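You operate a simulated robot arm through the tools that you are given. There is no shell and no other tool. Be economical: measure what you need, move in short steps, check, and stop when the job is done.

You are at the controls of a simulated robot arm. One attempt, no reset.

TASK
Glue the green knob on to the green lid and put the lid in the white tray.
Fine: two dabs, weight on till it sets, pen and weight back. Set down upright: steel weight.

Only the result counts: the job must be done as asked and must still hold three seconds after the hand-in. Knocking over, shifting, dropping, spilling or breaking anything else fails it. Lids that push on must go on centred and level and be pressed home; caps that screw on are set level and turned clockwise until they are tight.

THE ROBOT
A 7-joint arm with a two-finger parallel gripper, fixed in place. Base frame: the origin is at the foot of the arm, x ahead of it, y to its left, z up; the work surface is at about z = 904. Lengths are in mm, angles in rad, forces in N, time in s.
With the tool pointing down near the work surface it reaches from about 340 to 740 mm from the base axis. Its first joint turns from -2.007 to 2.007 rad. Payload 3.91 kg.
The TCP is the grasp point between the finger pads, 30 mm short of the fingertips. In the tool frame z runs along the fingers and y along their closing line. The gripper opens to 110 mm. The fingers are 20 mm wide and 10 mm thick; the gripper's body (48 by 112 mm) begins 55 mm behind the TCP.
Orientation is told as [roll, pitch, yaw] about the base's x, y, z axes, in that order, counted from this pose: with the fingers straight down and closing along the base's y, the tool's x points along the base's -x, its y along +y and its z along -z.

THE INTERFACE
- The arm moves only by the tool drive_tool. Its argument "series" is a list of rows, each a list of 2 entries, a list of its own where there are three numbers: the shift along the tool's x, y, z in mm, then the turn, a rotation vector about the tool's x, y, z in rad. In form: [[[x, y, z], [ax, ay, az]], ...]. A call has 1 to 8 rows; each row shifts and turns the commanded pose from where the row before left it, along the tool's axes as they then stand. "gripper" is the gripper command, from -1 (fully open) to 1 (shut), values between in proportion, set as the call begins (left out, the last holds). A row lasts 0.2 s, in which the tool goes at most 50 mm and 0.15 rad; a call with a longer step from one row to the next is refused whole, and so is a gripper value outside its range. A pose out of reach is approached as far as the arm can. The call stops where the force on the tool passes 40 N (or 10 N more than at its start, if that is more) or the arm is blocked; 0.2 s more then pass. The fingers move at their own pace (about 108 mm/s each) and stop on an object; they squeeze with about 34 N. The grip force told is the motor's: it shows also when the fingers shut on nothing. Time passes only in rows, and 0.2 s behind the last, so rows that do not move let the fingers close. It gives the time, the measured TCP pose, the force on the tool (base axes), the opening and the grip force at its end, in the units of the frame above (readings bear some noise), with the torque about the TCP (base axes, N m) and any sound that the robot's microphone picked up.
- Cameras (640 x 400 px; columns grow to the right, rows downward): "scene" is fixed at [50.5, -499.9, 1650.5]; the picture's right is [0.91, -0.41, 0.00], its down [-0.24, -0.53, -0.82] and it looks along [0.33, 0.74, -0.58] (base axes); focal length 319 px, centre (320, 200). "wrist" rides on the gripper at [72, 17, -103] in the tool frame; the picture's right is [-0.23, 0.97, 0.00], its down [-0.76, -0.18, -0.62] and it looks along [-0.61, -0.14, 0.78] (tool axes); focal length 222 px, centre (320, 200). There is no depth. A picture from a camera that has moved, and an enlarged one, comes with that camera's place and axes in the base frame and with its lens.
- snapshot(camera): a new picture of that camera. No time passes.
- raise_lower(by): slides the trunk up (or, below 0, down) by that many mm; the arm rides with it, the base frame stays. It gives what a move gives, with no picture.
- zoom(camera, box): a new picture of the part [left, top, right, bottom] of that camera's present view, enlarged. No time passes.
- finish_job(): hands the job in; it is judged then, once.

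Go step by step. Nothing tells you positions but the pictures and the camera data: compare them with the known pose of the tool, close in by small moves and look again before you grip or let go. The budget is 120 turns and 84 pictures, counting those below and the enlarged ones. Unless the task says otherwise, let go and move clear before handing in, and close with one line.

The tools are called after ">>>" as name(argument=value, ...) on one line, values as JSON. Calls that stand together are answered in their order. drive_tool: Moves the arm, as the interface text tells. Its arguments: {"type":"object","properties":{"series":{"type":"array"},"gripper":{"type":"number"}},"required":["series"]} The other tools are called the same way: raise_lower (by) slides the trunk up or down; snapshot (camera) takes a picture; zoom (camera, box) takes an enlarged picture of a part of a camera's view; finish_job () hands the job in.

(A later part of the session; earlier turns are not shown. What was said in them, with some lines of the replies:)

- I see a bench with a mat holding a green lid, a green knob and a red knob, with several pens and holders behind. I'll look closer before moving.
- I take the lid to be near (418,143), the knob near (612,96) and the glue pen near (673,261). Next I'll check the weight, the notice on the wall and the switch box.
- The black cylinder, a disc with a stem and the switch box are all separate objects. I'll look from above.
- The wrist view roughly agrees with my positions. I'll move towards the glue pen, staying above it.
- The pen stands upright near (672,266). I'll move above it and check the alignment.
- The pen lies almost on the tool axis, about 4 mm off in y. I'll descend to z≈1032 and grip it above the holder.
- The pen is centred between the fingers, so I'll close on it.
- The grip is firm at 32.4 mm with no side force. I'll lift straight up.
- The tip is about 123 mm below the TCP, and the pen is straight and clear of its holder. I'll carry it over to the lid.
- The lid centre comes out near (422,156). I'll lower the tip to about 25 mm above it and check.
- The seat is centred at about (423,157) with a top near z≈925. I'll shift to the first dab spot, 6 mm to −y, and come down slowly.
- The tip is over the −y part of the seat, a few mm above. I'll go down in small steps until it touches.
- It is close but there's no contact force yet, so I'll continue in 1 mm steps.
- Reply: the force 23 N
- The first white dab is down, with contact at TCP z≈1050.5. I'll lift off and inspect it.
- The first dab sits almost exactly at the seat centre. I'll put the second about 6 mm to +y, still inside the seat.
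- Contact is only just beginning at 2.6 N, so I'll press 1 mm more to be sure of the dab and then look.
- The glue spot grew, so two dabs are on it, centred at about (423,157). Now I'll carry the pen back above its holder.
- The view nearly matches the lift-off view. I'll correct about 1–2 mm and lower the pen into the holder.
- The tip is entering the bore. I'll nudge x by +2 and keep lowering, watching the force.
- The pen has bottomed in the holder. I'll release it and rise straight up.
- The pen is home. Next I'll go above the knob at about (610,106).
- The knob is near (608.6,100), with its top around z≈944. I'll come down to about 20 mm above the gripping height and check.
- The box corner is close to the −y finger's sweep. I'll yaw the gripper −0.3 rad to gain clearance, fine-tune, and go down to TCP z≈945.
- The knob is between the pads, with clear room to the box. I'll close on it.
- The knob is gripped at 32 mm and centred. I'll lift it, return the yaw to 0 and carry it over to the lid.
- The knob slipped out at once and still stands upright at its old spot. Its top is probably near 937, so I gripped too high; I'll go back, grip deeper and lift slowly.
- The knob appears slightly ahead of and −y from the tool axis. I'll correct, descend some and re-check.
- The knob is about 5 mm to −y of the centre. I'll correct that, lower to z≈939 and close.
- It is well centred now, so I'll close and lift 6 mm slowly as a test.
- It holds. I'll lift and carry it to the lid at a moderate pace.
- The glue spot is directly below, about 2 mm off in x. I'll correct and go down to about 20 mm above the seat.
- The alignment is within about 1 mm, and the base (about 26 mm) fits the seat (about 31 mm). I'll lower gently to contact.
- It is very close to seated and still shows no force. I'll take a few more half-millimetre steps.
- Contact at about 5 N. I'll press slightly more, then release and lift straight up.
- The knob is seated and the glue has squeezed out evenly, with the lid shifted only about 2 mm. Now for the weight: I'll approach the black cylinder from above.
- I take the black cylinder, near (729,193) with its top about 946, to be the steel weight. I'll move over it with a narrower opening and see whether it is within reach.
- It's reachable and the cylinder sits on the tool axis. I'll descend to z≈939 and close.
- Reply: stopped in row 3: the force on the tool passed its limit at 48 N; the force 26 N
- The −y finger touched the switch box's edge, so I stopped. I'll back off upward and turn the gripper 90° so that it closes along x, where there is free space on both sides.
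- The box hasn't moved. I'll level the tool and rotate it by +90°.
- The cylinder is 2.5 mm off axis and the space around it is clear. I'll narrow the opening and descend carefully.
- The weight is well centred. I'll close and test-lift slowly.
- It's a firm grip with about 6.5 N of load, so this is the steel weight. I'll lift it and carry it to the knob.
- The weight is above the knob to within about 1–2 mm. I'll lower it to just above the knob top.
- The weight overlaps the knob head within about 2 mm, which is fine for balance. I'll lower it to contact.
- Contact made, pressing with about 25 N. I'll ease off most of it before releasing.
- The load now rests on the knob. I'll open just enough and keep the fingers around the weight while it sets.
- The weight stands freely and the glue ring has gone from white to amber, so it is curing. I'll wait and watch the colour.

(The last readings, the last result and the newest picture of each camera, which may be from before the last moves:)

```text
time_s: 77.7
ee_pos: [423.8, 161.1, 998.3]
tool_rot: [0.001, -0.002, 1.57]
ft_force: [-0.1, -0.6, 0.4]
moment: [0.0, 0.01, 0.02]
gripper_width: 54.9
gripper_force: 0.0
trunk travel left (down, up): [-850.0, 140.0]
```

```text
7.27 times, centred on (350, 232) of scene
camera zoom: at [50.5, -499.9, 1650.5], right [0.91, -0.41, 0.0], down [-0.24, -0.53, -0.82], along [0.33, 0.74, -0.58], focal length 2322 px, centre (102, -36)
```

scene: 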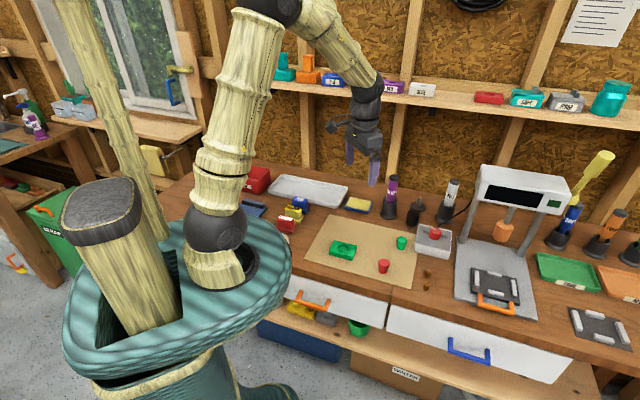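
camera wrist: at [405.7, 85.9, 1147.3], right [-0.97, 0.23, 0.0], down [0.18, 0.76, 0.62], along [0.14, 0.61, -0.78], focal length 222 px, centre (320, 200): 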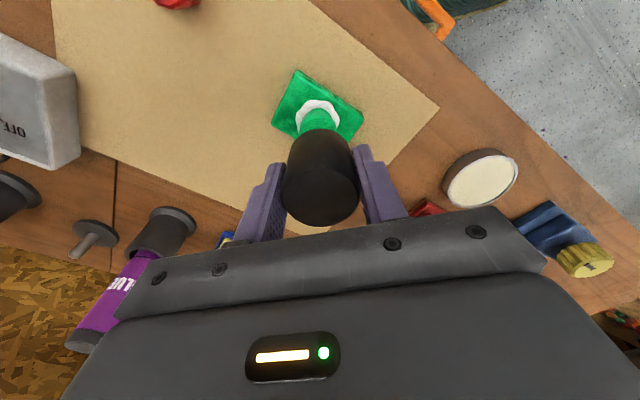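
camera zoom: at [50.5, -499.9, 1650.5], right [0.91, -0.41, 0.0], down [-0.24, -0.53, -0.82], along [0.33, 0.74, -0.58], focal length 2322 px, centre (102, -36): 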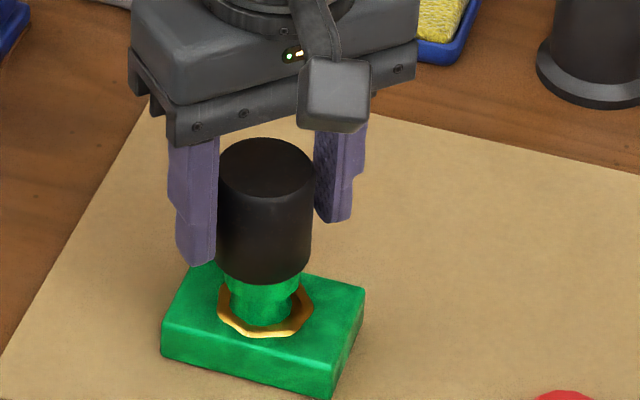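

The ring is unchanged amber, probably the set colour. I'll give it another 20 s to be safe and check once more.

>>> drive_tool(series=[[[0, 0, 0], [0, 0, 0]], [[0, 0, 0], [0, 0, 0]], [[0, 0, 0], [0, 0, 0]], [[0, 0, 0], [0, 0, 0]], [[0, 0, 0], [0, 0, 0]], [[0, 0, 0], [0, 0, 0]], [[0, 0, 0], [0, 0, 0]], [[0, 0, 0], [0, 0, 0]]])

>>> drive_tool(series=[[[0, 0, 0], [0, 0, 0]], [[0, 0, 0], [0, 0, 0]], [[0, 0, 0], [0, 0, 0]], [[0, 0, 0], [0, 0, 0]], [[0, 0, 0], [0, 0, 0]], [[0, 0, 0], [0, 0, 0]], [[0, 0, 0], [0, 0, 0]], [[0, 0, 0], [0, 0, 0]]])

>>> drive_tool(series=[[[0, 0, 0], [0, 0, 0]], [[0, 0, 0], [0, 0, 0]], [[0, 0, 0], [0, 0, 0]], [[0, 0, 0], [0, 0, 0]], [[0, 0, 0], [0, 0, 0]], [[0, 0, 0], [0, 0, 0]], [[0, 0, 0], [0, 0, 0]], [[0, 0, 0], [0, 0, 0]]])

>>> drive_tool(series=[[[0, 0, 0], [0, 0, 0]], [[0, 0, 0], [0, 0, 0]], [[0, 0, 0], [0, 0, 0]], [[0, 0, 0], [0, 0, 0]], [[0, 0, 0], [0, 0, 0]], [[0, 0, 0], [0, 0, 0]], [[0, 0, 0], [0, 0, 0]], [[0, 0, 0], [0, 0, 0]]])

>>> drive_tool(series=[[[0, 0, 0], [0, 0, 0]], [[0, 0, 0], [0, 0, 0]], [[0, 0, 0], [0, 0, 0]], [[0, 0, 0], [0, 0, 0]], [[0, 0, 0], [0, 0, 0]], [[0, 0, 0], [0, 0, 0]], [[0, 0, 0], [0, 0, 0]], [[0, 0, 0], [0, 0, 0]]])

>>> drive_tool(series=[[[0, 0, 0], [0, 0, 0]], [[0, 0, 0], [0, 0, 0]], [[0, 0, 0], [0, 0, 0]], [[0, 0, 0], [0, 0, 0]], [[0, 0, 0], [0, 0, 0]], [[0, 0, 0], [0, 0, 0]], [[0, 0, 0], [0, 0, 0]], [[0, 0, 0], [0, 0, 0]]])

>>> drive_tool(series=[[[0, 0, 0], [0, 0, 0]], [[0, 0, 0], [0, 0, 0]], [[0, 0, 0], [0, 0, 0]], [[0, 0, 0], [0, 0, 0]], [[0, 0, 0], [0, 0, 0]], [[0, 0, 0], [0, 0, 0]], [[0, 0, 0], [0, 0, 0]], [[0, 0, 0], [0, 0, 0]]])

>>> drive_tool(series=[[[0, 0, 0], [0, 0, 0]], [[0, 0, 0], [0, 0, 0]], [[0, 0, 0], [0, 0, 0]], [[0, 0, 0], [0, 0, 0]], [[0, 0, 0], [0, 0, 0]], [[0, 0, 0], [0, 0, 0]], [[0, 0, 0], [0, 0, 0]], [[0, 0, 0], [0, 0, 0]]])

>>> drive_tool(series=[[[0, 0, 0], [0, 0, 0]], [[0, 0, 0], [0, 0, 0]], [[0, 0, 0], [0, 0, 0]], [[0, 0, 0], [0, 0, 0]], [[0, 0, 0], [0, 0, 0]], [[0, 0, 0], [0, 0, 0]], [[0, 0, 0], [0, 0, 0]], [[0, 0, 0], [0, 0, 0]]])

>>> drive_tool(series=[[[0, 0, 0], [0, 0, 0]], [[0, 0, 0], [0, 0, 0]], [[0, 0, 0], [0, 0, 0]], [[0, 0, 0], [0, 0, 0]], [[0, 0, 0], [0, 0, 0]], [[0, 0, 0], [0, 0, 0]], [[0, 0, 0], [0, 0, 0]], [[0, 0, 0], [0, 0, 0]]])

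>>> zoom(camera="scene", box=[320, 205, 380, 260])

```text
time_s: 79.5
ee_pos: [422.5, 161.7, 997.7]
tool_rot: [0.004, -0.002, 1.57]
ft_force: [0.0, 0.2, -0.4]
moment: [0.0, 0.0, 0.02]
gripper_width: 55.0
gripper_force: 0.0
trunk travel left (down, up): [-850.0, 140.0]
```

```text
time_s: 81.3
ee_pos: [422.9, 162.1, 998.3]
tool_rot: [0.001, -0.002, 1.572]
ft_force: [-0.1, -0.2, -0.1]
moment: [-0.01, 0.0, 0.0]
gripper_width: 55.1
gripper_force: 0.0
trunk travel left (down, up): [-850.0, 140.0]
```

```text
time_s: 83.1
ee_pos: [423.3, 160.8, 998.0]
tool_rot: [0.002, -0.001, 1.571]
ft_force: [-1.0, -0.7, 0.1]
moment: [-0.01, 0.02, -0.03]
gripper_width: 54.9
gripper_force: 0.0
trunk travel left (down, up): [-850.0, 140.0]
```

```text
time_s: 84.9
ee_pos: [421.5, 161.9, 997.4]
tool_rot: [0.003, -0.001, 1.57]
ft_force: [-0.1, 0.0, 0.2]
moment: [0.01, -0.01, 0.0]
gripper_width: 55.0
gripper_force: 0.1
trunk travel left (down, up): [-850.0, 140.0]
```

```text
time_s: 86.7
ee_pos: [422.9, 161.0, 998.4]
tool_rot: [0.0, -0.001, 1.571]
ft_force: [0.2, 0.1, 0.0]
moment: [0.03, -0.01, 0.0]
gripper_width: 54.9
gripper_force: 0.1
trunk travel left (down, up): [-850.0, 140.0]
```

```text
time_s: 88.5
ee_pos: [422.6, 159.8, 998.2]
tool_rot: [0.002, -0.002, 1.57]
ft_force: [0.3, -0.5, 0.7]
moment: [0.02, 0.01, -0.01]
gripper_width: 54.7
gripper_force: 0.0
trunk travel left (down, up): [-850.0, 140.0]
```

```text
time_s: 90.3
ee_pos: [422.8, 161.1, 997.9]
tool_rot: [0.001, -0.001, 1.571]
ft_force: [-0.4, 0.0, -0.4]
moment: [0.02, -0.02, 0.01]
gripper_width: 54.9
gripper_force: 0.0
trunk travel left (down, up): [-850.0, 140.0]
```

```text
time_s: 92.1
ee_pos: [422.3, 162.1, 998.2]
tool_rot: [0.0, -0.001, 1.57]
ft_force: [0.8, -0.6, -0.7]
moment: [-0.02, -0.01, 0.01]
gripper_width: 55.1
gripper_force: 0.1
trunk travel left (down, up): [-850.0, 140.0]
```

```text
time_s: 93.9
ee_pos: [422.8, 160.9, 998.8]
tool_rot: [0.001, -0.001, 1.571]
ft_force: [-0.1, -0.5, 0.2]
moment: [0.03, 0.01, -0.03]
gripper_width: 55.3
gripper_force: 0.0
trunk travel left (down, up): [-850.0, 140.0]
```

```text
time_s: 95.7
ee_pos: [423.0, 160.6, 998.0]
tool_rot: [0.001, -0.002, 1.571]
ft_force: [0.6, -0.1, 0.3]
moment: [-0.02, 0.0, 0.01]
gripper_width: 55.2
gripper_force: 0.1
trunk travel left (down, up): [-850.0, 140.0]
```

```text
7.27 times, centred on (350, 232) of scene
camera zoom: at [50.5, -499.9, 1650.5], right [0.91, -0.41, 0.0], down [-0.24, -0.53, -0.82], along [0.33, 0.74, -0.58], focal length 2322 px, centre (102, -36)
```

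zoom: 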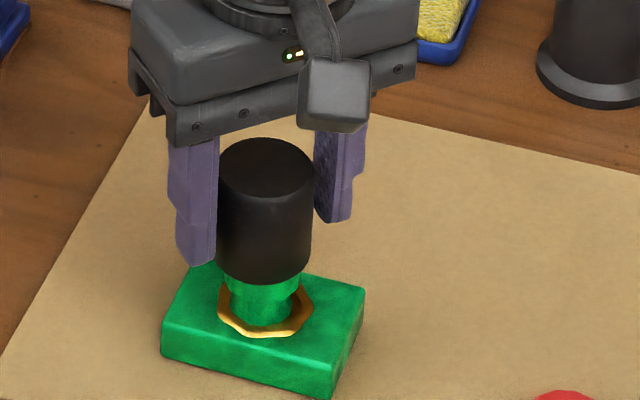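

There's been no change after 30 s. Waiting costs little, so I'll wait another 25 s before lifting the weight.

>>> drive_tool(series=[[[0, 0, 0], [0, 0, 0]], [[0, 0, 0], [0, 0, 0]], [[0, 0, 0], [0, 0, 0]], [[0, 0, 0], [0, 0, 0]], [[0, 0, 0], [0, 0, 0]], [[0, 0, 0], [0, 0, 0]], [[0, 0, 0], [0, 0, 0]], [[0, 0, 0], [0, 0, 0]]])

>>> drive_tool(series=[[[0, 0, 0], [0, 0, 0]], [[0, 0, 0], [0, 0, 0]], [[0, 0, 0], [0, 0, 0]], [[0, 0, 0], [0, 0, 0]], [[0, 0, 0], [0, 0, 0]], [[0, 0, 0], [0, 0, 0]], [[0, 0, 0], [0, 0, 0]], [[0, 0, 0], [0, 0, 0]]])

>>> drive_tool(series=[[[0, 0, 0], [0, 0, 0]], [[0, 0, 0], [0, 0, 0]], [[0, 0, 0], [0, 0, 0]], [[0, 0, 0], [0, 0, 0]], [[0, 0, 0], [0, 0, 0]], [[0, 0, 0], [0, 0, 0]], [[0, 0, 0], [0, 0, 0]], [[0, 0, 0], [0, 0, 0]]])

>>> drive_tool(series=[[[0, 0, 0], [0, 0, 0]], [[0, 0, 0], [0, 0, 0]], [[0, 0, 0], [0, 0, 0]], [[0, 0, 0], [0, 0, 0]], [[0, 0, 0], [0, 0, 0]], [[0, 0, 0], [0, 0, 0]], [[0, 0, 0], [0, 0, 0]], [[0, 0, 0], [0, 0, 0]]])

>>> drive_tool(series=[[[0, 0, 0], [0, 0, 0]], [[0, 0, 0], [0, 0, 0]], [[0, 0, 0], [0, 0, 0]], [[0, 0, 0], [0, 0, 0]], [[0, 0, 0], [0, 0, 0]], [[0, 0, 0], [0, 0, 0]], [[0, 0, 0], [0, 0, 0]], [[0, 0, 0], [0, 0, 0]]])

>>> drive_tool(series=[[[0, 0, 0], [0, 0, 0]], [[0, 0, 0], [0, 0, 0]], [[0, 0, 0], [0, 0, 0]], [[0, 0, 0], [0, 0, 0]], [[0, 0, 0], [0, 0, 0]], [[0, 0, 0], [0, 0, 0]], [[0, 0, 0], [0, 0, 0]], [[0, 0, 0], [0, 0, 0]]])

>>> drive_tool(series=[[[0, 0, 0], [0, 0, 0]], [[0, 0, 0], [0, 0, 0]], [[0, 0, 0], [0, 0, 0]], [[0, 0, 0], [0, 0, 0]], [[0, 0, 0], [0, 0, 0]], [[0, 0, 0], [0, 0, 0]], [[0, 0, 0], [0, 0, 0]], [[0, 0, 0], [0, 0, 0]]])

>>> drive_tool(series=[[[0, 0, 0], [0, 0, 0]], [[0, 0, 0], [0, 0, 0]], [[0, 0, 0], [0, 0, 0]], [[0, 0, 0], [0, 0, 0]], [[0, 0, 0], [0, 0, 0]], [[0, 0, 0], [0, 0, 0]], [[0, 0, 0], [0, 0, 0]], [[0, 0, 0], [0, 0, 0]]])

>>> drive_tool(series=[[[0, 0, 0], [0, 0, 0]], [[0, 0, 0], [0, 0, 0]], [[0, 0, 0], [0, 0, 0]], [[0, 0, 0], [0, 0, 0]], [[0, 0, 0], [0, 0, 0]], [[0, 0, 0], [0, 0, 0]], [[0, 0, 0], [0, 0, 0]], [[0, 0, 0], [0, 0, 0]]])

>>> drive_tool(series=[[[0, 0, 0], [0, 0, 0]], [[0, 0, 0], [0, 0, 0]], [[0, 0, 0], [0, 0, 0]], [[0, 0, 0], [0, 0, 0]], [[0, 0, 0], [0, 0, 0]], [[0, 0, 0], [0, 0, 0]], [[0, 0, 0], [0, 0, 0]], [[0, 0, 0], [0, 0, 0]]])

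>>> drive_tool(series=[[[0, 0, 0], [0, 0, 0]], [[0, 0, 0], [0, 0, 0]], [[0, 0, 0], [0, 0, 0]], [[0, 0, 0], [0, 0, 0]], [[0, 0, 0], [0, 0, 0]], [[0, 0, 0], [0, 0, 0]], [[0, 0, 0], [0, 0, 0]], [[0, 0, 0], [0, 0, 0]]])

>>> drive_tool(series=[[[0, 0, 0], [0, 0, 0]], [[0, 0, 0], [0, 0, 0]], [[0, 0, 0], [0, 0, 0]], [[0, 0, 0], [0, 0, 0]], [[0, 0, 0], [0, 0, 0]], [[0, 0, 0], [0, 0, 0]], [[0, 0, 0], [0, 0, 0]], [[0, 0, 0], [0, 0, 0]]])

>>> drive_tool(series=[[[0, 0, 0], [0, 0, 0]], [[0, 0, 0], [0, 0, 0]], [[0, 0, 0], [0, 0, 0]], [[0, 0, 0], [0, 0, 0]], [[0, 0, 0], [0, 0, 0]], [[0, 0, 0], [0, 0, 0]], [[0, 0, 0], [0, 0, 0]], [[0, 0, 0], [0, 0, 0]]])

>>> drive_tool(series=[[[0, 0, 0], [0, 0, 0]], [[0, 0, 0], [0, 0, 0]], [[0, 0, 0], [0, 0, 0]], [[0, 0, 0], [0, 0, 0]]], gripper=1)

```text
time_s: 97.5
ee_pos: [423.8, 161.0, 997.3]
tool_rot: [0.001, -0.002, 1.571]
ft_force: [0.3, 0.1, 0.8]
moment: [-0.02, 0.02, -0.01]
gripper_width: 54.8
gripper_force: 0.0
trunk travel left (down, up): [-850.0, 140.0]
```

```text
time_s: 99.3
ee_pos: [423.0, 162.3, 997.5]
tool_rot: [0.002, -0.002, 1.571]
ft_force: [-0.2, -0.2, 0.7]
moment: [-0.03, 0.01, -0.01]
gripper_width: 54.8
gripper_force: 0.1
trunk travel left (down, up): [-850.0, 140.0]
```

```text
time_s: 101.1
ee_pos: [423.4, 161.1, 998.3]
tool_rot: [0.003, -0.002, 1.57]
ft_force: [-0.1, 0.3, -0.3]
moment: [0.02, -0.02, -0.02]
gripper_width: 55.0
gripper_force: 0.2
trunk travel left (down, up): [-850.0, 140.0]
```

```text
time_s: 102.9
ee_pos: [422.7, 161.0, 997.7]
tool_rot: [0.003, -0.002, 1.571]
ft_force: [0.1, 0.1, 0.3]
moment: [0.01, 0.01, 0.02]
gripper_width: 55.0
gripper_force: 0.0
trunk travel left (down, up): [-850.0, 140.0]
```

```text
time_s: 104.7
ee_pos: [422.6, 161.7, 998.6]
tool_rot: [0.002, -0.001, 1.571]
ft_force: [1.1, 0.6, -0.5]
moment: [0.01, -0.02, 0.0]
gripper_width: 55.2
gripper_force: 0.0
trunk travel left (down, up): [-850.0, 140.0]
```

```text
time_s: 106.5
ee_pos: [422.6, 161.3, 997.5]
tool_rot: [0.003, -0.001, 1.571]
ft_force: [-0.4, 0.6, -0.1]
moment: [-0.04, 0.02, -0.03]
gripper_width: 55.0
gripper_force: 0.1
trunk travel left (down, up): [-850.0, 140.0]
```

```text
time_s: 108.3
ee_pos: [423.1, 159.9, 996.9]
tool_rot: [0.002, -0.003, 1.571]
ft_force: [-0.8, -0.7, 0.0]
moment: [0.01, 0.03, 0.0]
gripper_width: 55.1
gripper_force: 0.0
trunk travel left (down, up): [-850.0, 140.0]
```

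```text
time_s: 110.1
ee_pos: [422.3, 162.0, 997.7]
tool_rot: [0.002, -0.002, 1.572]
ft_force: [-0.4, 0.7, 0.0]
moment: [-0.03, -0.03, -0.02]
gripper_width: 55.1
gripper_force: 0.1
trunk travel left (down, up): [-850.0, 140.0]
```

```text
time_s: 111.9
ee_pos: [422.3, 161.3, 998.2]
tool_rot: [0.003, -0.002, 1.57]
ft_force: [-0.5, 0.3, 0.8]
moment: [-0.01, -0.04, -0.01]
gripper_width: 55.0
gripper_force: 0.0
trunk travel left (down, up): [-850.0, 140.0]
```

```text
time_s: 113.7
ee_pos: [423.3, 161.1, 997.6]
tool_rot: [0.002, -0.002, 1.571]
ft_force: [0.6, -0.2, 0.4]
moment: [-0.02, 0.05, -0.02]
gripper_width: 55.1
gripper_force: 0.1
trunk travel left (down, up): [-850.0, 140.0]
```

```text
time_s: 115.5
ee_pos: [424.2, 160.6, 997.2]
tool_rot: [0.001, -0.002, 1.57]
ft_force: [0.5, 0.0, 0.2]
moment: [0.01, -0.03, -0.01]
gripper_width: 55.0
gripper_force: 0.0
trunk travel left (down, up): [-850.0, 140.0]
```

```text
time_s: 117.3
ee_pos: [422.5, 160.6, 997.5]
tool_rot: [0.001, -0.003, 1.571]
ft_force: [-0.2, 0.1, 0.0]
moment: [-0.02, -0.01, 0.02]
gripper_width: 54.7
gripper_force: 0.1
trunk travel left (down, up): [-850.0, 140.0]
```

```text
time_s: 119.1
ee_pos: [422.5, 159.9, 996.3]
tool_rot: [0.003, -0.002, 1.572]
ft_force: [-0.5, 1.3, 0.6]
moment: [0.0, 0.01, 0.0]
gripper_width: 55.1
gripper_force: 0.0
trunk travel left (down, up): [-850.0, 140.0]
```

```text
time_s: 120.1
ee_pos: [423.6, 162.4, 997.4]
tool_rot: [0.002, -0.002, 1.57]
ft_force: [-0.8, -0.7, 1.1]
moment: [-0.03, 0.04, -0.01]
gripper_width: 43.3
gripper_force: 34.4
trunk travel left (down, up): [-850.0, 140.0]
```

The weight is gripped. I'll lift it straight up and carry it back to its place.

>>> drive_tool(series=[[[0, 0, -3], [0, 0, 0]], [[0, 0, -15], [0, 0, 0]], [[0, 0, -28], [0, 0, 0]], [[0, -20, 0], [0, 0, 0]], [[-4, -38, 0], [0, 0, 0]], [[-4, -38, 0], [0, 0, 0]], [[-4, -38, 0], [0, 0, 0]], [[-4, -38, 0], [0, 0, 0]]])

>>> drive_tool(series=[[[-5, -38, 0], [0, 0, 0]], [[-5, -38, 0], [0, 0, 0]], [[-3.5, -38, 0], [0, 0, 0]], [[0, -20, 0], [0, 0, 0]], [[0, 0, 0], [0, 0, 0]], [[0, 0, 0], [0, 0, 0]]])

>>> snapshot(camera="scene")

```text
time_s: 121.9
ee_pos: [599.9, 176.7, 1041.9]
tool_rot: [0.004, -0.001, 1.572]
ft_force: [0.5, 0.9, -5.3]
moment: [-0.01, 0.03, 0.02]
gripper_width: 43.3
gripper_force: 33.9
trunk travel left (down, up): [-850.0, 140.0]
```

```text
time_s: 123.3
ee_pos: [730.1, 189.6, 1043.3]
tool_rot: [0.004, -0.001, 1.569]
ft_force: [-0.8, 0.1, -5.5]
moment: [0.01, -0.02, 0.01]
gripper_width: 43.2
gripper_force: 34.5
trunk travel left (down, up): [-850.0, 140.0]
```

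```text
9 pictures are left
```

scene: 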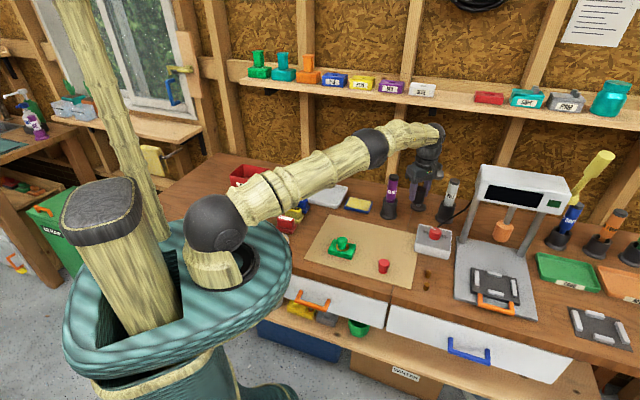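

The position matches the pick-up spot. I'll lower the weight to the bench.

>>> drive_tool(series=[[[0.5, 0, 25], [0, 0, 0]], [[0, 0, 25], [0, 0, 0]], [[0, 0, 25], [0, 0, 0]], [[0, 0, 15], [0, 0, 0]], [[0, 0, 7], [0, 0, 0]], [[0, 0, 3], [0, 0, 0]], [[0, 0, 0], [0, 0, 0]]])

>>> drive_tool(series=[[[0, 0, 1.5], [0, 0, 0]], [[0, 0, 1], [0, 0, 0]], [[0, 0, 0], [0, 0, 0]]])

```text
time_s: 124.9
ee_pos: [728.9, 188.5, 945.3]
tool_rot: [0.002, -0.001, 1.57]
ft_force: [-0.4, -0.4, -5.9]
moment: [-0.02, 0.02, -0.01]
gripper_width: 43.4
gripper_force: 34.3
out of reach, approached as far as the arm can: row 6
trunk travel left (down, up): [-850.0, 140.0]
```

```text
time_s: 125.7
ee_pos: [728.1, 188.5, 943.9]
tool_rot: [0.001, -0.002, 1.571]
ft_force: [0.2, 0.2, -6.0]
moment: [-0.01, 0.0, 0.02]
gripper_width: 43.1
gripper_force: 33.5
trunk travel left (down, up): [-850.0, 140.0]
```

It's near the reach limit, so I'll continue down in small steps with a slight pull-back in x.

>>> drive_tool(series=[[[0, 1, 1], [0, 0, 0]], [[0, 0, 1], [0, 0, 0]], [[0, 0, 1], [0, 0, 0]], [[0, 0, 0], [0, 0, 0]]])

```text
time_s: 126.7
ee_pos: [727.0, 188.8, 941.5]
tool_rot: [0.003, -0.002, 1.569]
ft_force: [-0.4, 0.4, -5.8]
moment: [0.03, 0.03, 0.01]
gripper_width: 43.2
gripper_force: 34.0
trunk travel left (down, up): [-850.0, 140.0]
```

>>> drive_tool(series=[[[-1, 0, 1], [0, 0, 0]], [[0, 0, 1], [0, 0, 0]], [[0, 0, 0], [0, 0, 0]]])

```text
time_s: 127.5
ee_pos: [727.7, 189.2, 941.2]
tool_rot: [-0.001, -0.003, 1.571]
ft_force: [1.1, 2.2, 2.7]
moment: [0.01, 0.13, -0.02]
gripper_width: 43.0
gripper_force: 34.4
trunk travel left (down, up): [-850.0, 140.0]
```

The weight is on the bench. I'll release it and rise.

>>> drive_tool(series=[[[0, 0, 0], [0, 0, 0]], [[0, 0, 0], [0, 0, 0]], [[0, 0, 0], [0, 0, 0]], [[0, 0, -15], [0, 0, 0]], [[0, 0, -30], [0, 0, 0]], [[0, 0, -35], [0, 0, 0]], [[0, 0, -20], [0, 0, 0]], [[0, 0, 0], [0, 0, 0]]], gripper=-0.3)

>>> zoom(camera="scene", box=[240, 160, 480, 310])

```text
time_s: 129.3
ee_pos: [726.3, 187.6, 1040.1]
tool_rot: [0.003, -0.002, 1.57]
ft_force: [-0.4, -1.4, 0.2]
moment: [0.02, 0.0, 0.02]
gripper_width: 71.2
gripper_force: 0.0
trunk travel left (down, up): [-850.0, 140.0]
```

```text
2.67 times, centred on (360, 235) of scene
camera zoom: at [50.5, -499.9, 1650.5], right [0.91, -0.41, 0.0], down [-0.24, -0.53, -0.82], along [0.33, 0.74, -0.58], focal length 851 px, centre (213, 107)
```

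zoom: 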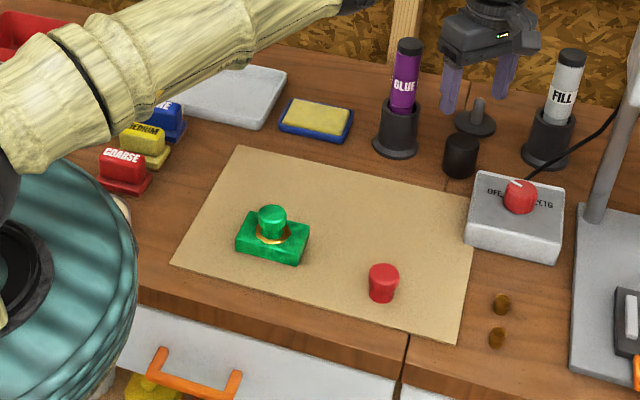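

Everything is back in place. The lid is about 78×52 mm, its short axis runs along the base diagonal, and its centre is near (424,162). I'll go above it and turn to yaw −0.785 so the fingers close across the short side.

>>> drive_tool(series=[[[0, 30, 0], [0, 0, 0]], [[4, 39, 0], [0, 0, 0]], [[4, 39, 0], [0, 0, 0]], [[4, 39, 0], [0, 0, 0]], [[4, 39, 0], [0, 0, 0]], [[4, 39, 0], [0, 0, 0]], [[4, 39, 0], [0, 0, 0]], [[2, 38, 0], [0, 0, 0]]], gripper=-0.6)

>>> drive_tool(series=[[[0, 0, 0], [0, 0, 0.148]], [[0, 0, 0], [0, 0, 0.148]], [[0, 0, 0], [0, 0, 0.148]], [[0, 0, 0], [0, 0, 0.148]], [[0, 0, 0], [0, 0, 0.148]], [[0, 0, 0], [0, 0, 0.148]], [[0, 0, 0], [0, 0, 0.148]], [[0, 0, 0], [0, 0, 0.148]]])

>>> drive_tool(series=[[[0, 0, 0], [0, 0, 0.148]], [[0, 0, 0], [0, 0, 0.148]], [[0, 0, 0], [0, 0, 0.148]], [[0, 0, 0], [0, 0, 0.148]], [[0, 0, 0], [0, 0, 0.148]], [[0, 0, 0], [0, 0, 0.148]], [[0, 0, 0], [0, 0, 0.148]], [[0, 0, 0], [0, 0, 0.135]]])

>>> snapshot(camera="wrist")

```text
time_s: 131.1
ee_pos: [426.2, 161.2, 1044.4]
tool_rot: [0.001, -0.001, 1.568]
ft_force: [-0.2, -0.8, -0.4]
moment: [0.01, 0.0, 0.03]
gripper_width: 88.0
gripper_force: 0.0
trunk travel left (down, up): [-850.0, 140.0]
```

```text
time_s: 132.9
ee_pos: [425.7, 163.7, 1040.4]
tool_rot: [0.0, 0.002, 0.384]
ft_force: [0.7, 0.1, 0.8]
moment: [0.0, -0.03, 0.01]
gripper_width: 87.9
gripper_force: 0.0
trunk travel left (down, up): [-850.0, 140.0]
```

```text
time_s: 134.7
ee_pos: [424.4, 163.8, 1039.5]
tool_rot: [0.001, 0.002, -0.788]
ft_force: [-0.2, 0.1, 0.2]
moment: [-0.02, 0.03, 0.03]
gripper_width: 88.1
gripper_force: 0.0
trunk travel left (down, up): [-850.0, 140.0]
```

```text
7 pictures are left
camera wrist: at [386.2, 227.3, 1144.2], right [0.85, 0.53, 0.0], down [0.41, -0.67, 0.62], along [0.33, -0.53, -0.78], focal length 222 px, centre (320, 200)
```

wrist: 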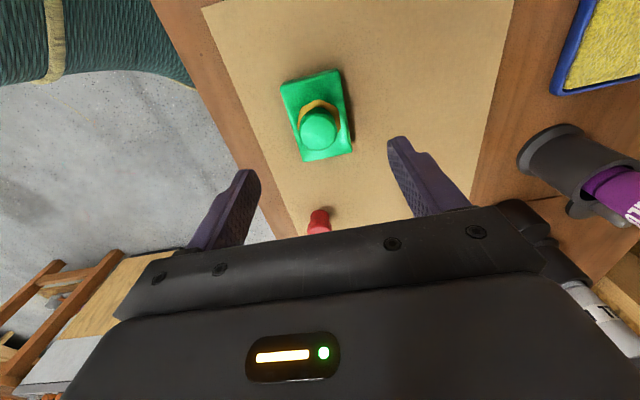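

The gripper is parallel to the lid, about 3.5 mm off along its length. I'll correct and descend to z≈938.

>>> drive_tool(series=[[[3.5, -1, 25], [0, 0, 0]], [[0, 0, 25], [0, 0, 0]], [[0, 0, 25], [0, 0, 0]], [[0, 0, 15], [0, 0, 0]], [[0, 0, 8], [0, 0, 0]], [[0, 0, 3], [0, 0, 0]], [[0, 0, 0], [0, 0, 0]]])

>>> snapshot(camera="wrist")

```text
time_s: 136.3
ee_pos: [422.4, 163.6, 938.8]
tool_rot: [0.0, 0.0, -0.785]
ft_force: [0.7, -0.8, 0.3]
moment: [0.01, -0.01, -0.04]
gripper_width: 88.2
gripper_force: 0.1
trunk travel left (down, up): [-850.0, 140.0]
```

```text
6 pictures are left
camera wrist: at [382.6, 227.0, 1041.9], right [0.85, 0.53, 0.0], down [0.41, -0.67, 0.62], along [0.33, -0.53, -0.78], focal length 222 px, centre (320, 200)
```

wrist: 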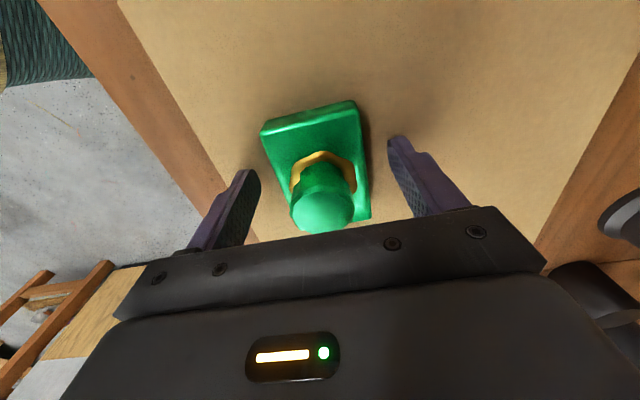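

The lid is centred between the fingers. I'll close and test-lift.

>>> drive_tool(series=[[[0, 0, 0], [0, 0, 0]], [[0, 0, 0], [0, 0, 0]], [[0, 0, 0], [0, 0, 0]], [[0, 0, -2], [0, 0, 0]], [[0, 0, -3], [0, 0, 0]], [[0, 0, -5], [0, 0, 0]], [[0, 0, -10], [0, 0, 0]], [[0, 0, 0], [0, 0, 0]]], gripper=1)

```text
time_s: 138.1
ee_pos: [421.6, 164.9, 959.1]
tool_rot: [0.0, 0.002, -0.785]
ft_force: [0.6, 0.0, -0.7]
moment: [0.01, 0.03, 0.0]
gripper_width: 55.0
gripper_force: 34.1
trunk travel left (down, up): [-850.0, 140.0]
```

The lid is held at 55 mm. I'll lift it and carry it to the white tray, with the lid parallel to the tray's long side; the target is about (488,504).

>>> drive_tool(series=[[[0, 0, -25], [0, 0, 0]], [[0, 0, -30], [0, 0, 0]], [[0, 0, -25], [0, 0, 0]], [[12, 18, 0], [0, 0, 0]], [[23, 34, 0], [0, 0, 0]], [[23, 34, 0], [0, 0, 0]], [[23, 34, 0], [0, 0, 0]], [[23, 34, 0], [0, 0, 0]]])

>>> drive_tool(series=[[[23, 34, 0], [0, 0, 0]], [[23, 34, 0], [0, 0, 0]], [[23, 34, 0], [0, 0, 0]], [[20, 31, 0], [0, 0, 0]], [[0, 0, 0], [0, 0, 0]]])

>>> snapshot(camera="wrist")

>>> zoom(camera="scene", box=[230, 120, 390, 240])

```text
time_s: 139.9
ee_pos: [459.4, 345.1, 1040.2]
tool_rot: [0.0, 0.002, -0.785]
ft_force: [0.8, 1.3, -1.4]
moment: [-0.01, 0.0, -0.02]
gripper_width: 55.0
gripper_force: 34.0
trunk travel left (down, up): [-850.0, 140.0]
```

```text
time_s: 141.1
ee_pos: [488.4, 502.7, 1039.9]
tool_rot: [-0.001, 0.0, -0.786]
ft_force: [-0.5, 0.8, -1.4]
moment: [0.02, -0.01, -0.01]
gripper_width: 55.2
gripper_force: 34.3
trunk travel left (down, up): [-850.0, 140.0]
```

```text
5 pictures are left
camera wrist: at [450.9, 566.5, 1142.9], right [0.85, 0.53, 0.0], down [0.41, -0.67, 0.62], along [0.33, -0.53, -0.78], focal length 222 px, centre (320, 200)
```

wrist: 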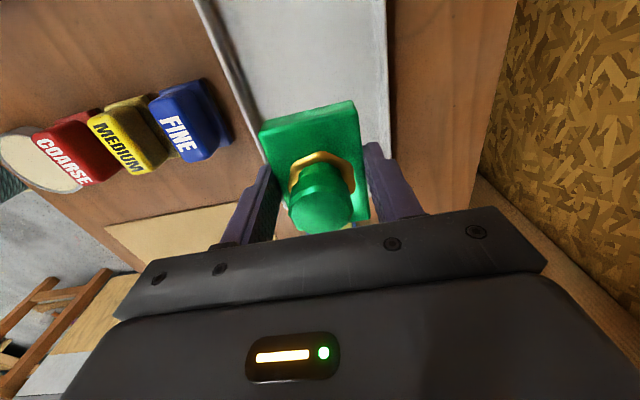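

```text
3.33 times, centred on (310, 180) of scene
camera zoom: at [50.5, -499.9, 1650.5], right [0.91, -0.41, 0.0], down [-0.24, -0.53, -0.82], along [0.33, 0.74, -0.58], focal length 1064 px, centre (353, 267)
```

zoom: 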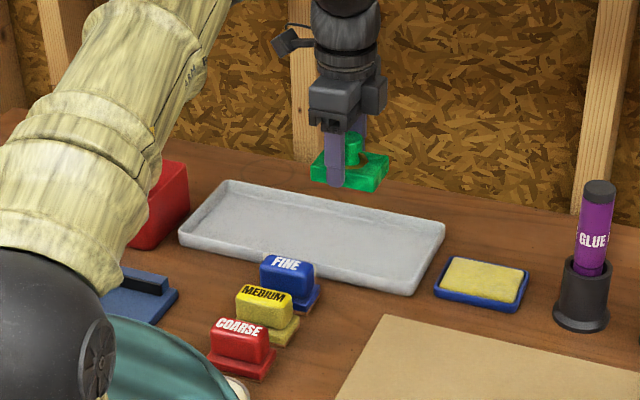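

The lid is centred across the tray and well within its length. I'll lower it.

>>> drive_tool(series=[[[0, 0, 25], [0, 0, 0]], [[0, 0, 25], [0, 0, 0]], [[0, 0, 20], [0, 0, 0]], [[0, 0, 10], [0, 0, 0]], [[0, 0, 5], [0, 0, 0]], [[0, 0, 3], [0, 0, 0]], [[0, 0, 0], [0, 0, 0]]])

>>> snapshot(camera="wrist")

```text
time_s: 142.7
ee_pos: [486.8, 503.6, 952.6]
tool_rot: [0.0, 0.002, -0.786]
ft_force: [0.5, 0.4, -1.1]
moment: [-0.01, 0.0, 0.0]
gripper_width: 54.9
gripper_force: 34.1
trunk travel left (down, up): [-850.0, 140.0]
```

```text
3 pictures are left
camera wrist: at [448.8, 566.5, 1055.7], right [0.85, 0.53, 0.0], down [0.41, -0.67, 0.62], along [0.33, -0.53, -0.78], focal length 222 px, centre (320, 200)
```

wrist: 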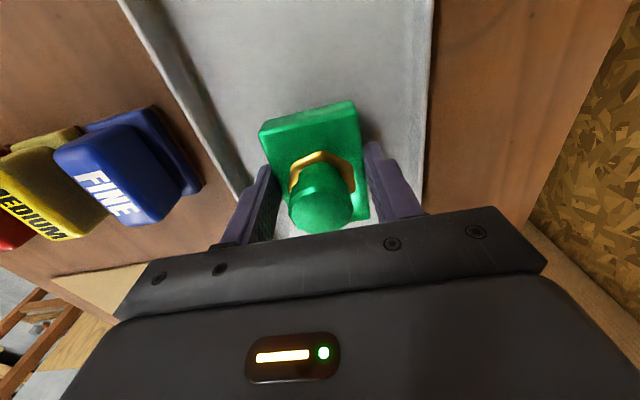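

The lid is inside the tray walls but slightly nearer the left wall. I'll shift 6 mm towards the centre and lower to contact.

>>> drive_tool(series=[[[0, 6, 0], [0, 0, 0]], [[0, 0, 3], [0, 0, 0]], [[0, 0, 2], [0, 0, 0]], [[0, 0, 2], [0, 0, 0]], [[0, 0, 0], [0, 0, 0]]])

```text
time_s: 143.9
ee_pos: [491.9, 508.9, 944.1]
tool_rot: [0.002, 0.0, -0.786]
ft_force: [0.3, -0.6, -0.1]
moment: [-0.01, 0.0, -0.03]
gripper_width: 55.1
gripper_force: 34.4
trunk travel left (down, up): [-850.0, 140.0]
```

>>> drive_tool(series=[[[0, 0, 1], [0, 0, 0]], [[0, 0, 1], [0, 0, 0]], [[0, 0, 0], [0, 0, 0]]])

```text
time_s: 144.7
ee_pos: [491.0, 509.5, 941.5]
tool_rot: [0.001, 0.002, -0.785]
ft_force: [-1.0, -0.5, -0.9]
moment: [0.03, 0.02, -0.02]
gripper_width: 55.1
gripper_force: 34.4
trunk travel left (down, up): [-850.0, 140.0]
```

>>> drive_tool(series=[[[0, 0, 1], [0, 0, 0]], [[0, 0, 1], [0, 0, 0]], [[0, 0, 0], [0, 0, 0]]])

```text
time_s: 145.5
ee_pos: [490.7, 508.1, 940.3]
tool_rot: [-0.001, 0.002, -0.786]
ft_force: [-0.2, 0.0, -0.5]
moment: [-0.01, -0.03, -0.01]
gripper_width: 54.9
gripper_force: 34.3
trunk travel left (down, up): [-850.0, 140.0]
```

>>> drive_tool(series=[[[0, 0, 1], [0, 0, 0]], [[0, 0, 0.7], [0, 0, 0]], [[0, 0, 0], [0, 0, 0]]])

```text
time_s: 146.3
ee_pos: [492.6, 510.1, 938.9]
tool_rot: [0.002, 0.0, -0.786]
ft_force: [0.5, 0.9, -0.3]
moment: [0.02, 0.0, 0.03]
gripper_width: 55.1
gripper_force: 34.2
trunk travel left (down, up): [-850.0, 140.0]
```

>>> drive_tool(series=[[[0, 0, 0.7], [0, 0, 0]], [[0, 0, 0.7], [0, 0, 0]], [[0, 0, 0], [0, 0, 0]]])

```text
time_s: 147.1
ee_pos: [492.6, 508.7, 938.1]
tool_rot: [-0.001, 0.002, -0.784]
ft_force: [1.2, -0.7, 4.9]
moment: [-0.29, 0.02, 0.02]
gripper_width: 55.1
gripper_force: 33.3
trunk travel left (down, up): [-850.0, 140.0]
```

Contact with the tray floor at about 5 N. I'll open slightly and rise straight up.

>>> drive_tool(series=[[[0, 0, 0], [0, 0, 0]], [[0, 0, 0], [0, 0, 0]], [[0, 0, -3], [0, 0, 0]], [[0, 0, -15], [0, 0, 0]], [[0, 0, -30], [0, 0, 0]], [[0, 0, -40], [0, 0, 0]], [[0, 0, -40], [0, 0, 0]], [[0, 0, 0], [0, 0, 0]]], gripper=-0.25)

>>> snapshot(camera="wrist")

>>> zoom(camera="scene", box=[240, 130, 480, 290])

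```text
time_s: 148.9
ee_pos: [494.5, 509.8, 1067.4]
tool_rot: [-0.001, 0.001, -0.785]
ft_force: [-0.4, -0.4, 0.3]
moment: [0.0, -0.04, 0.01]
gripper_width: 69.0
gripper_force: 0.0
trunk travel left (down, up): [-850.0, 140.0]
```

```text
2 pictures are left
camera wrist: at [454.9, 573.1, 1171.1], right [0.85, 0.53, 0.0], down [0.41, -0.66, 0.62], along [0.33, -0.53, -0.78], focal length 222 px, centre (320, 200)
```

wrist: 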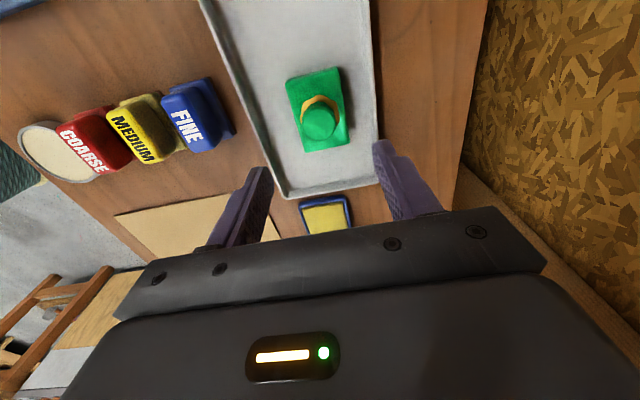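

```text
2.50 times, centred on (360, 210) of scene
camera zoom: at [50.5, -499.9, 1650.5], right [0.91, -0.41, 0.0], down [-0.24, -0.53, -0.82], along [0.33, 0.74, -0.58], focal length 798 px, centre (220, 175)
```

zoom: 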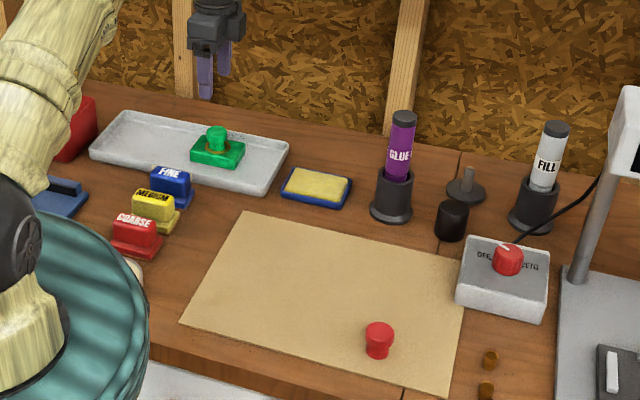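

The lid lies flat in the white tray with the knob set on it. The pen and weight are back in place, and the arm is clear, so I'm handing in.

>>> finish_job()

```text
The job is handed in.
```

I've handed the job in: the green knob is glued to the green lid with two dabs and the lid is in the white tray. The glue pen is back in its holder and the steel weight is standing upright in its place.
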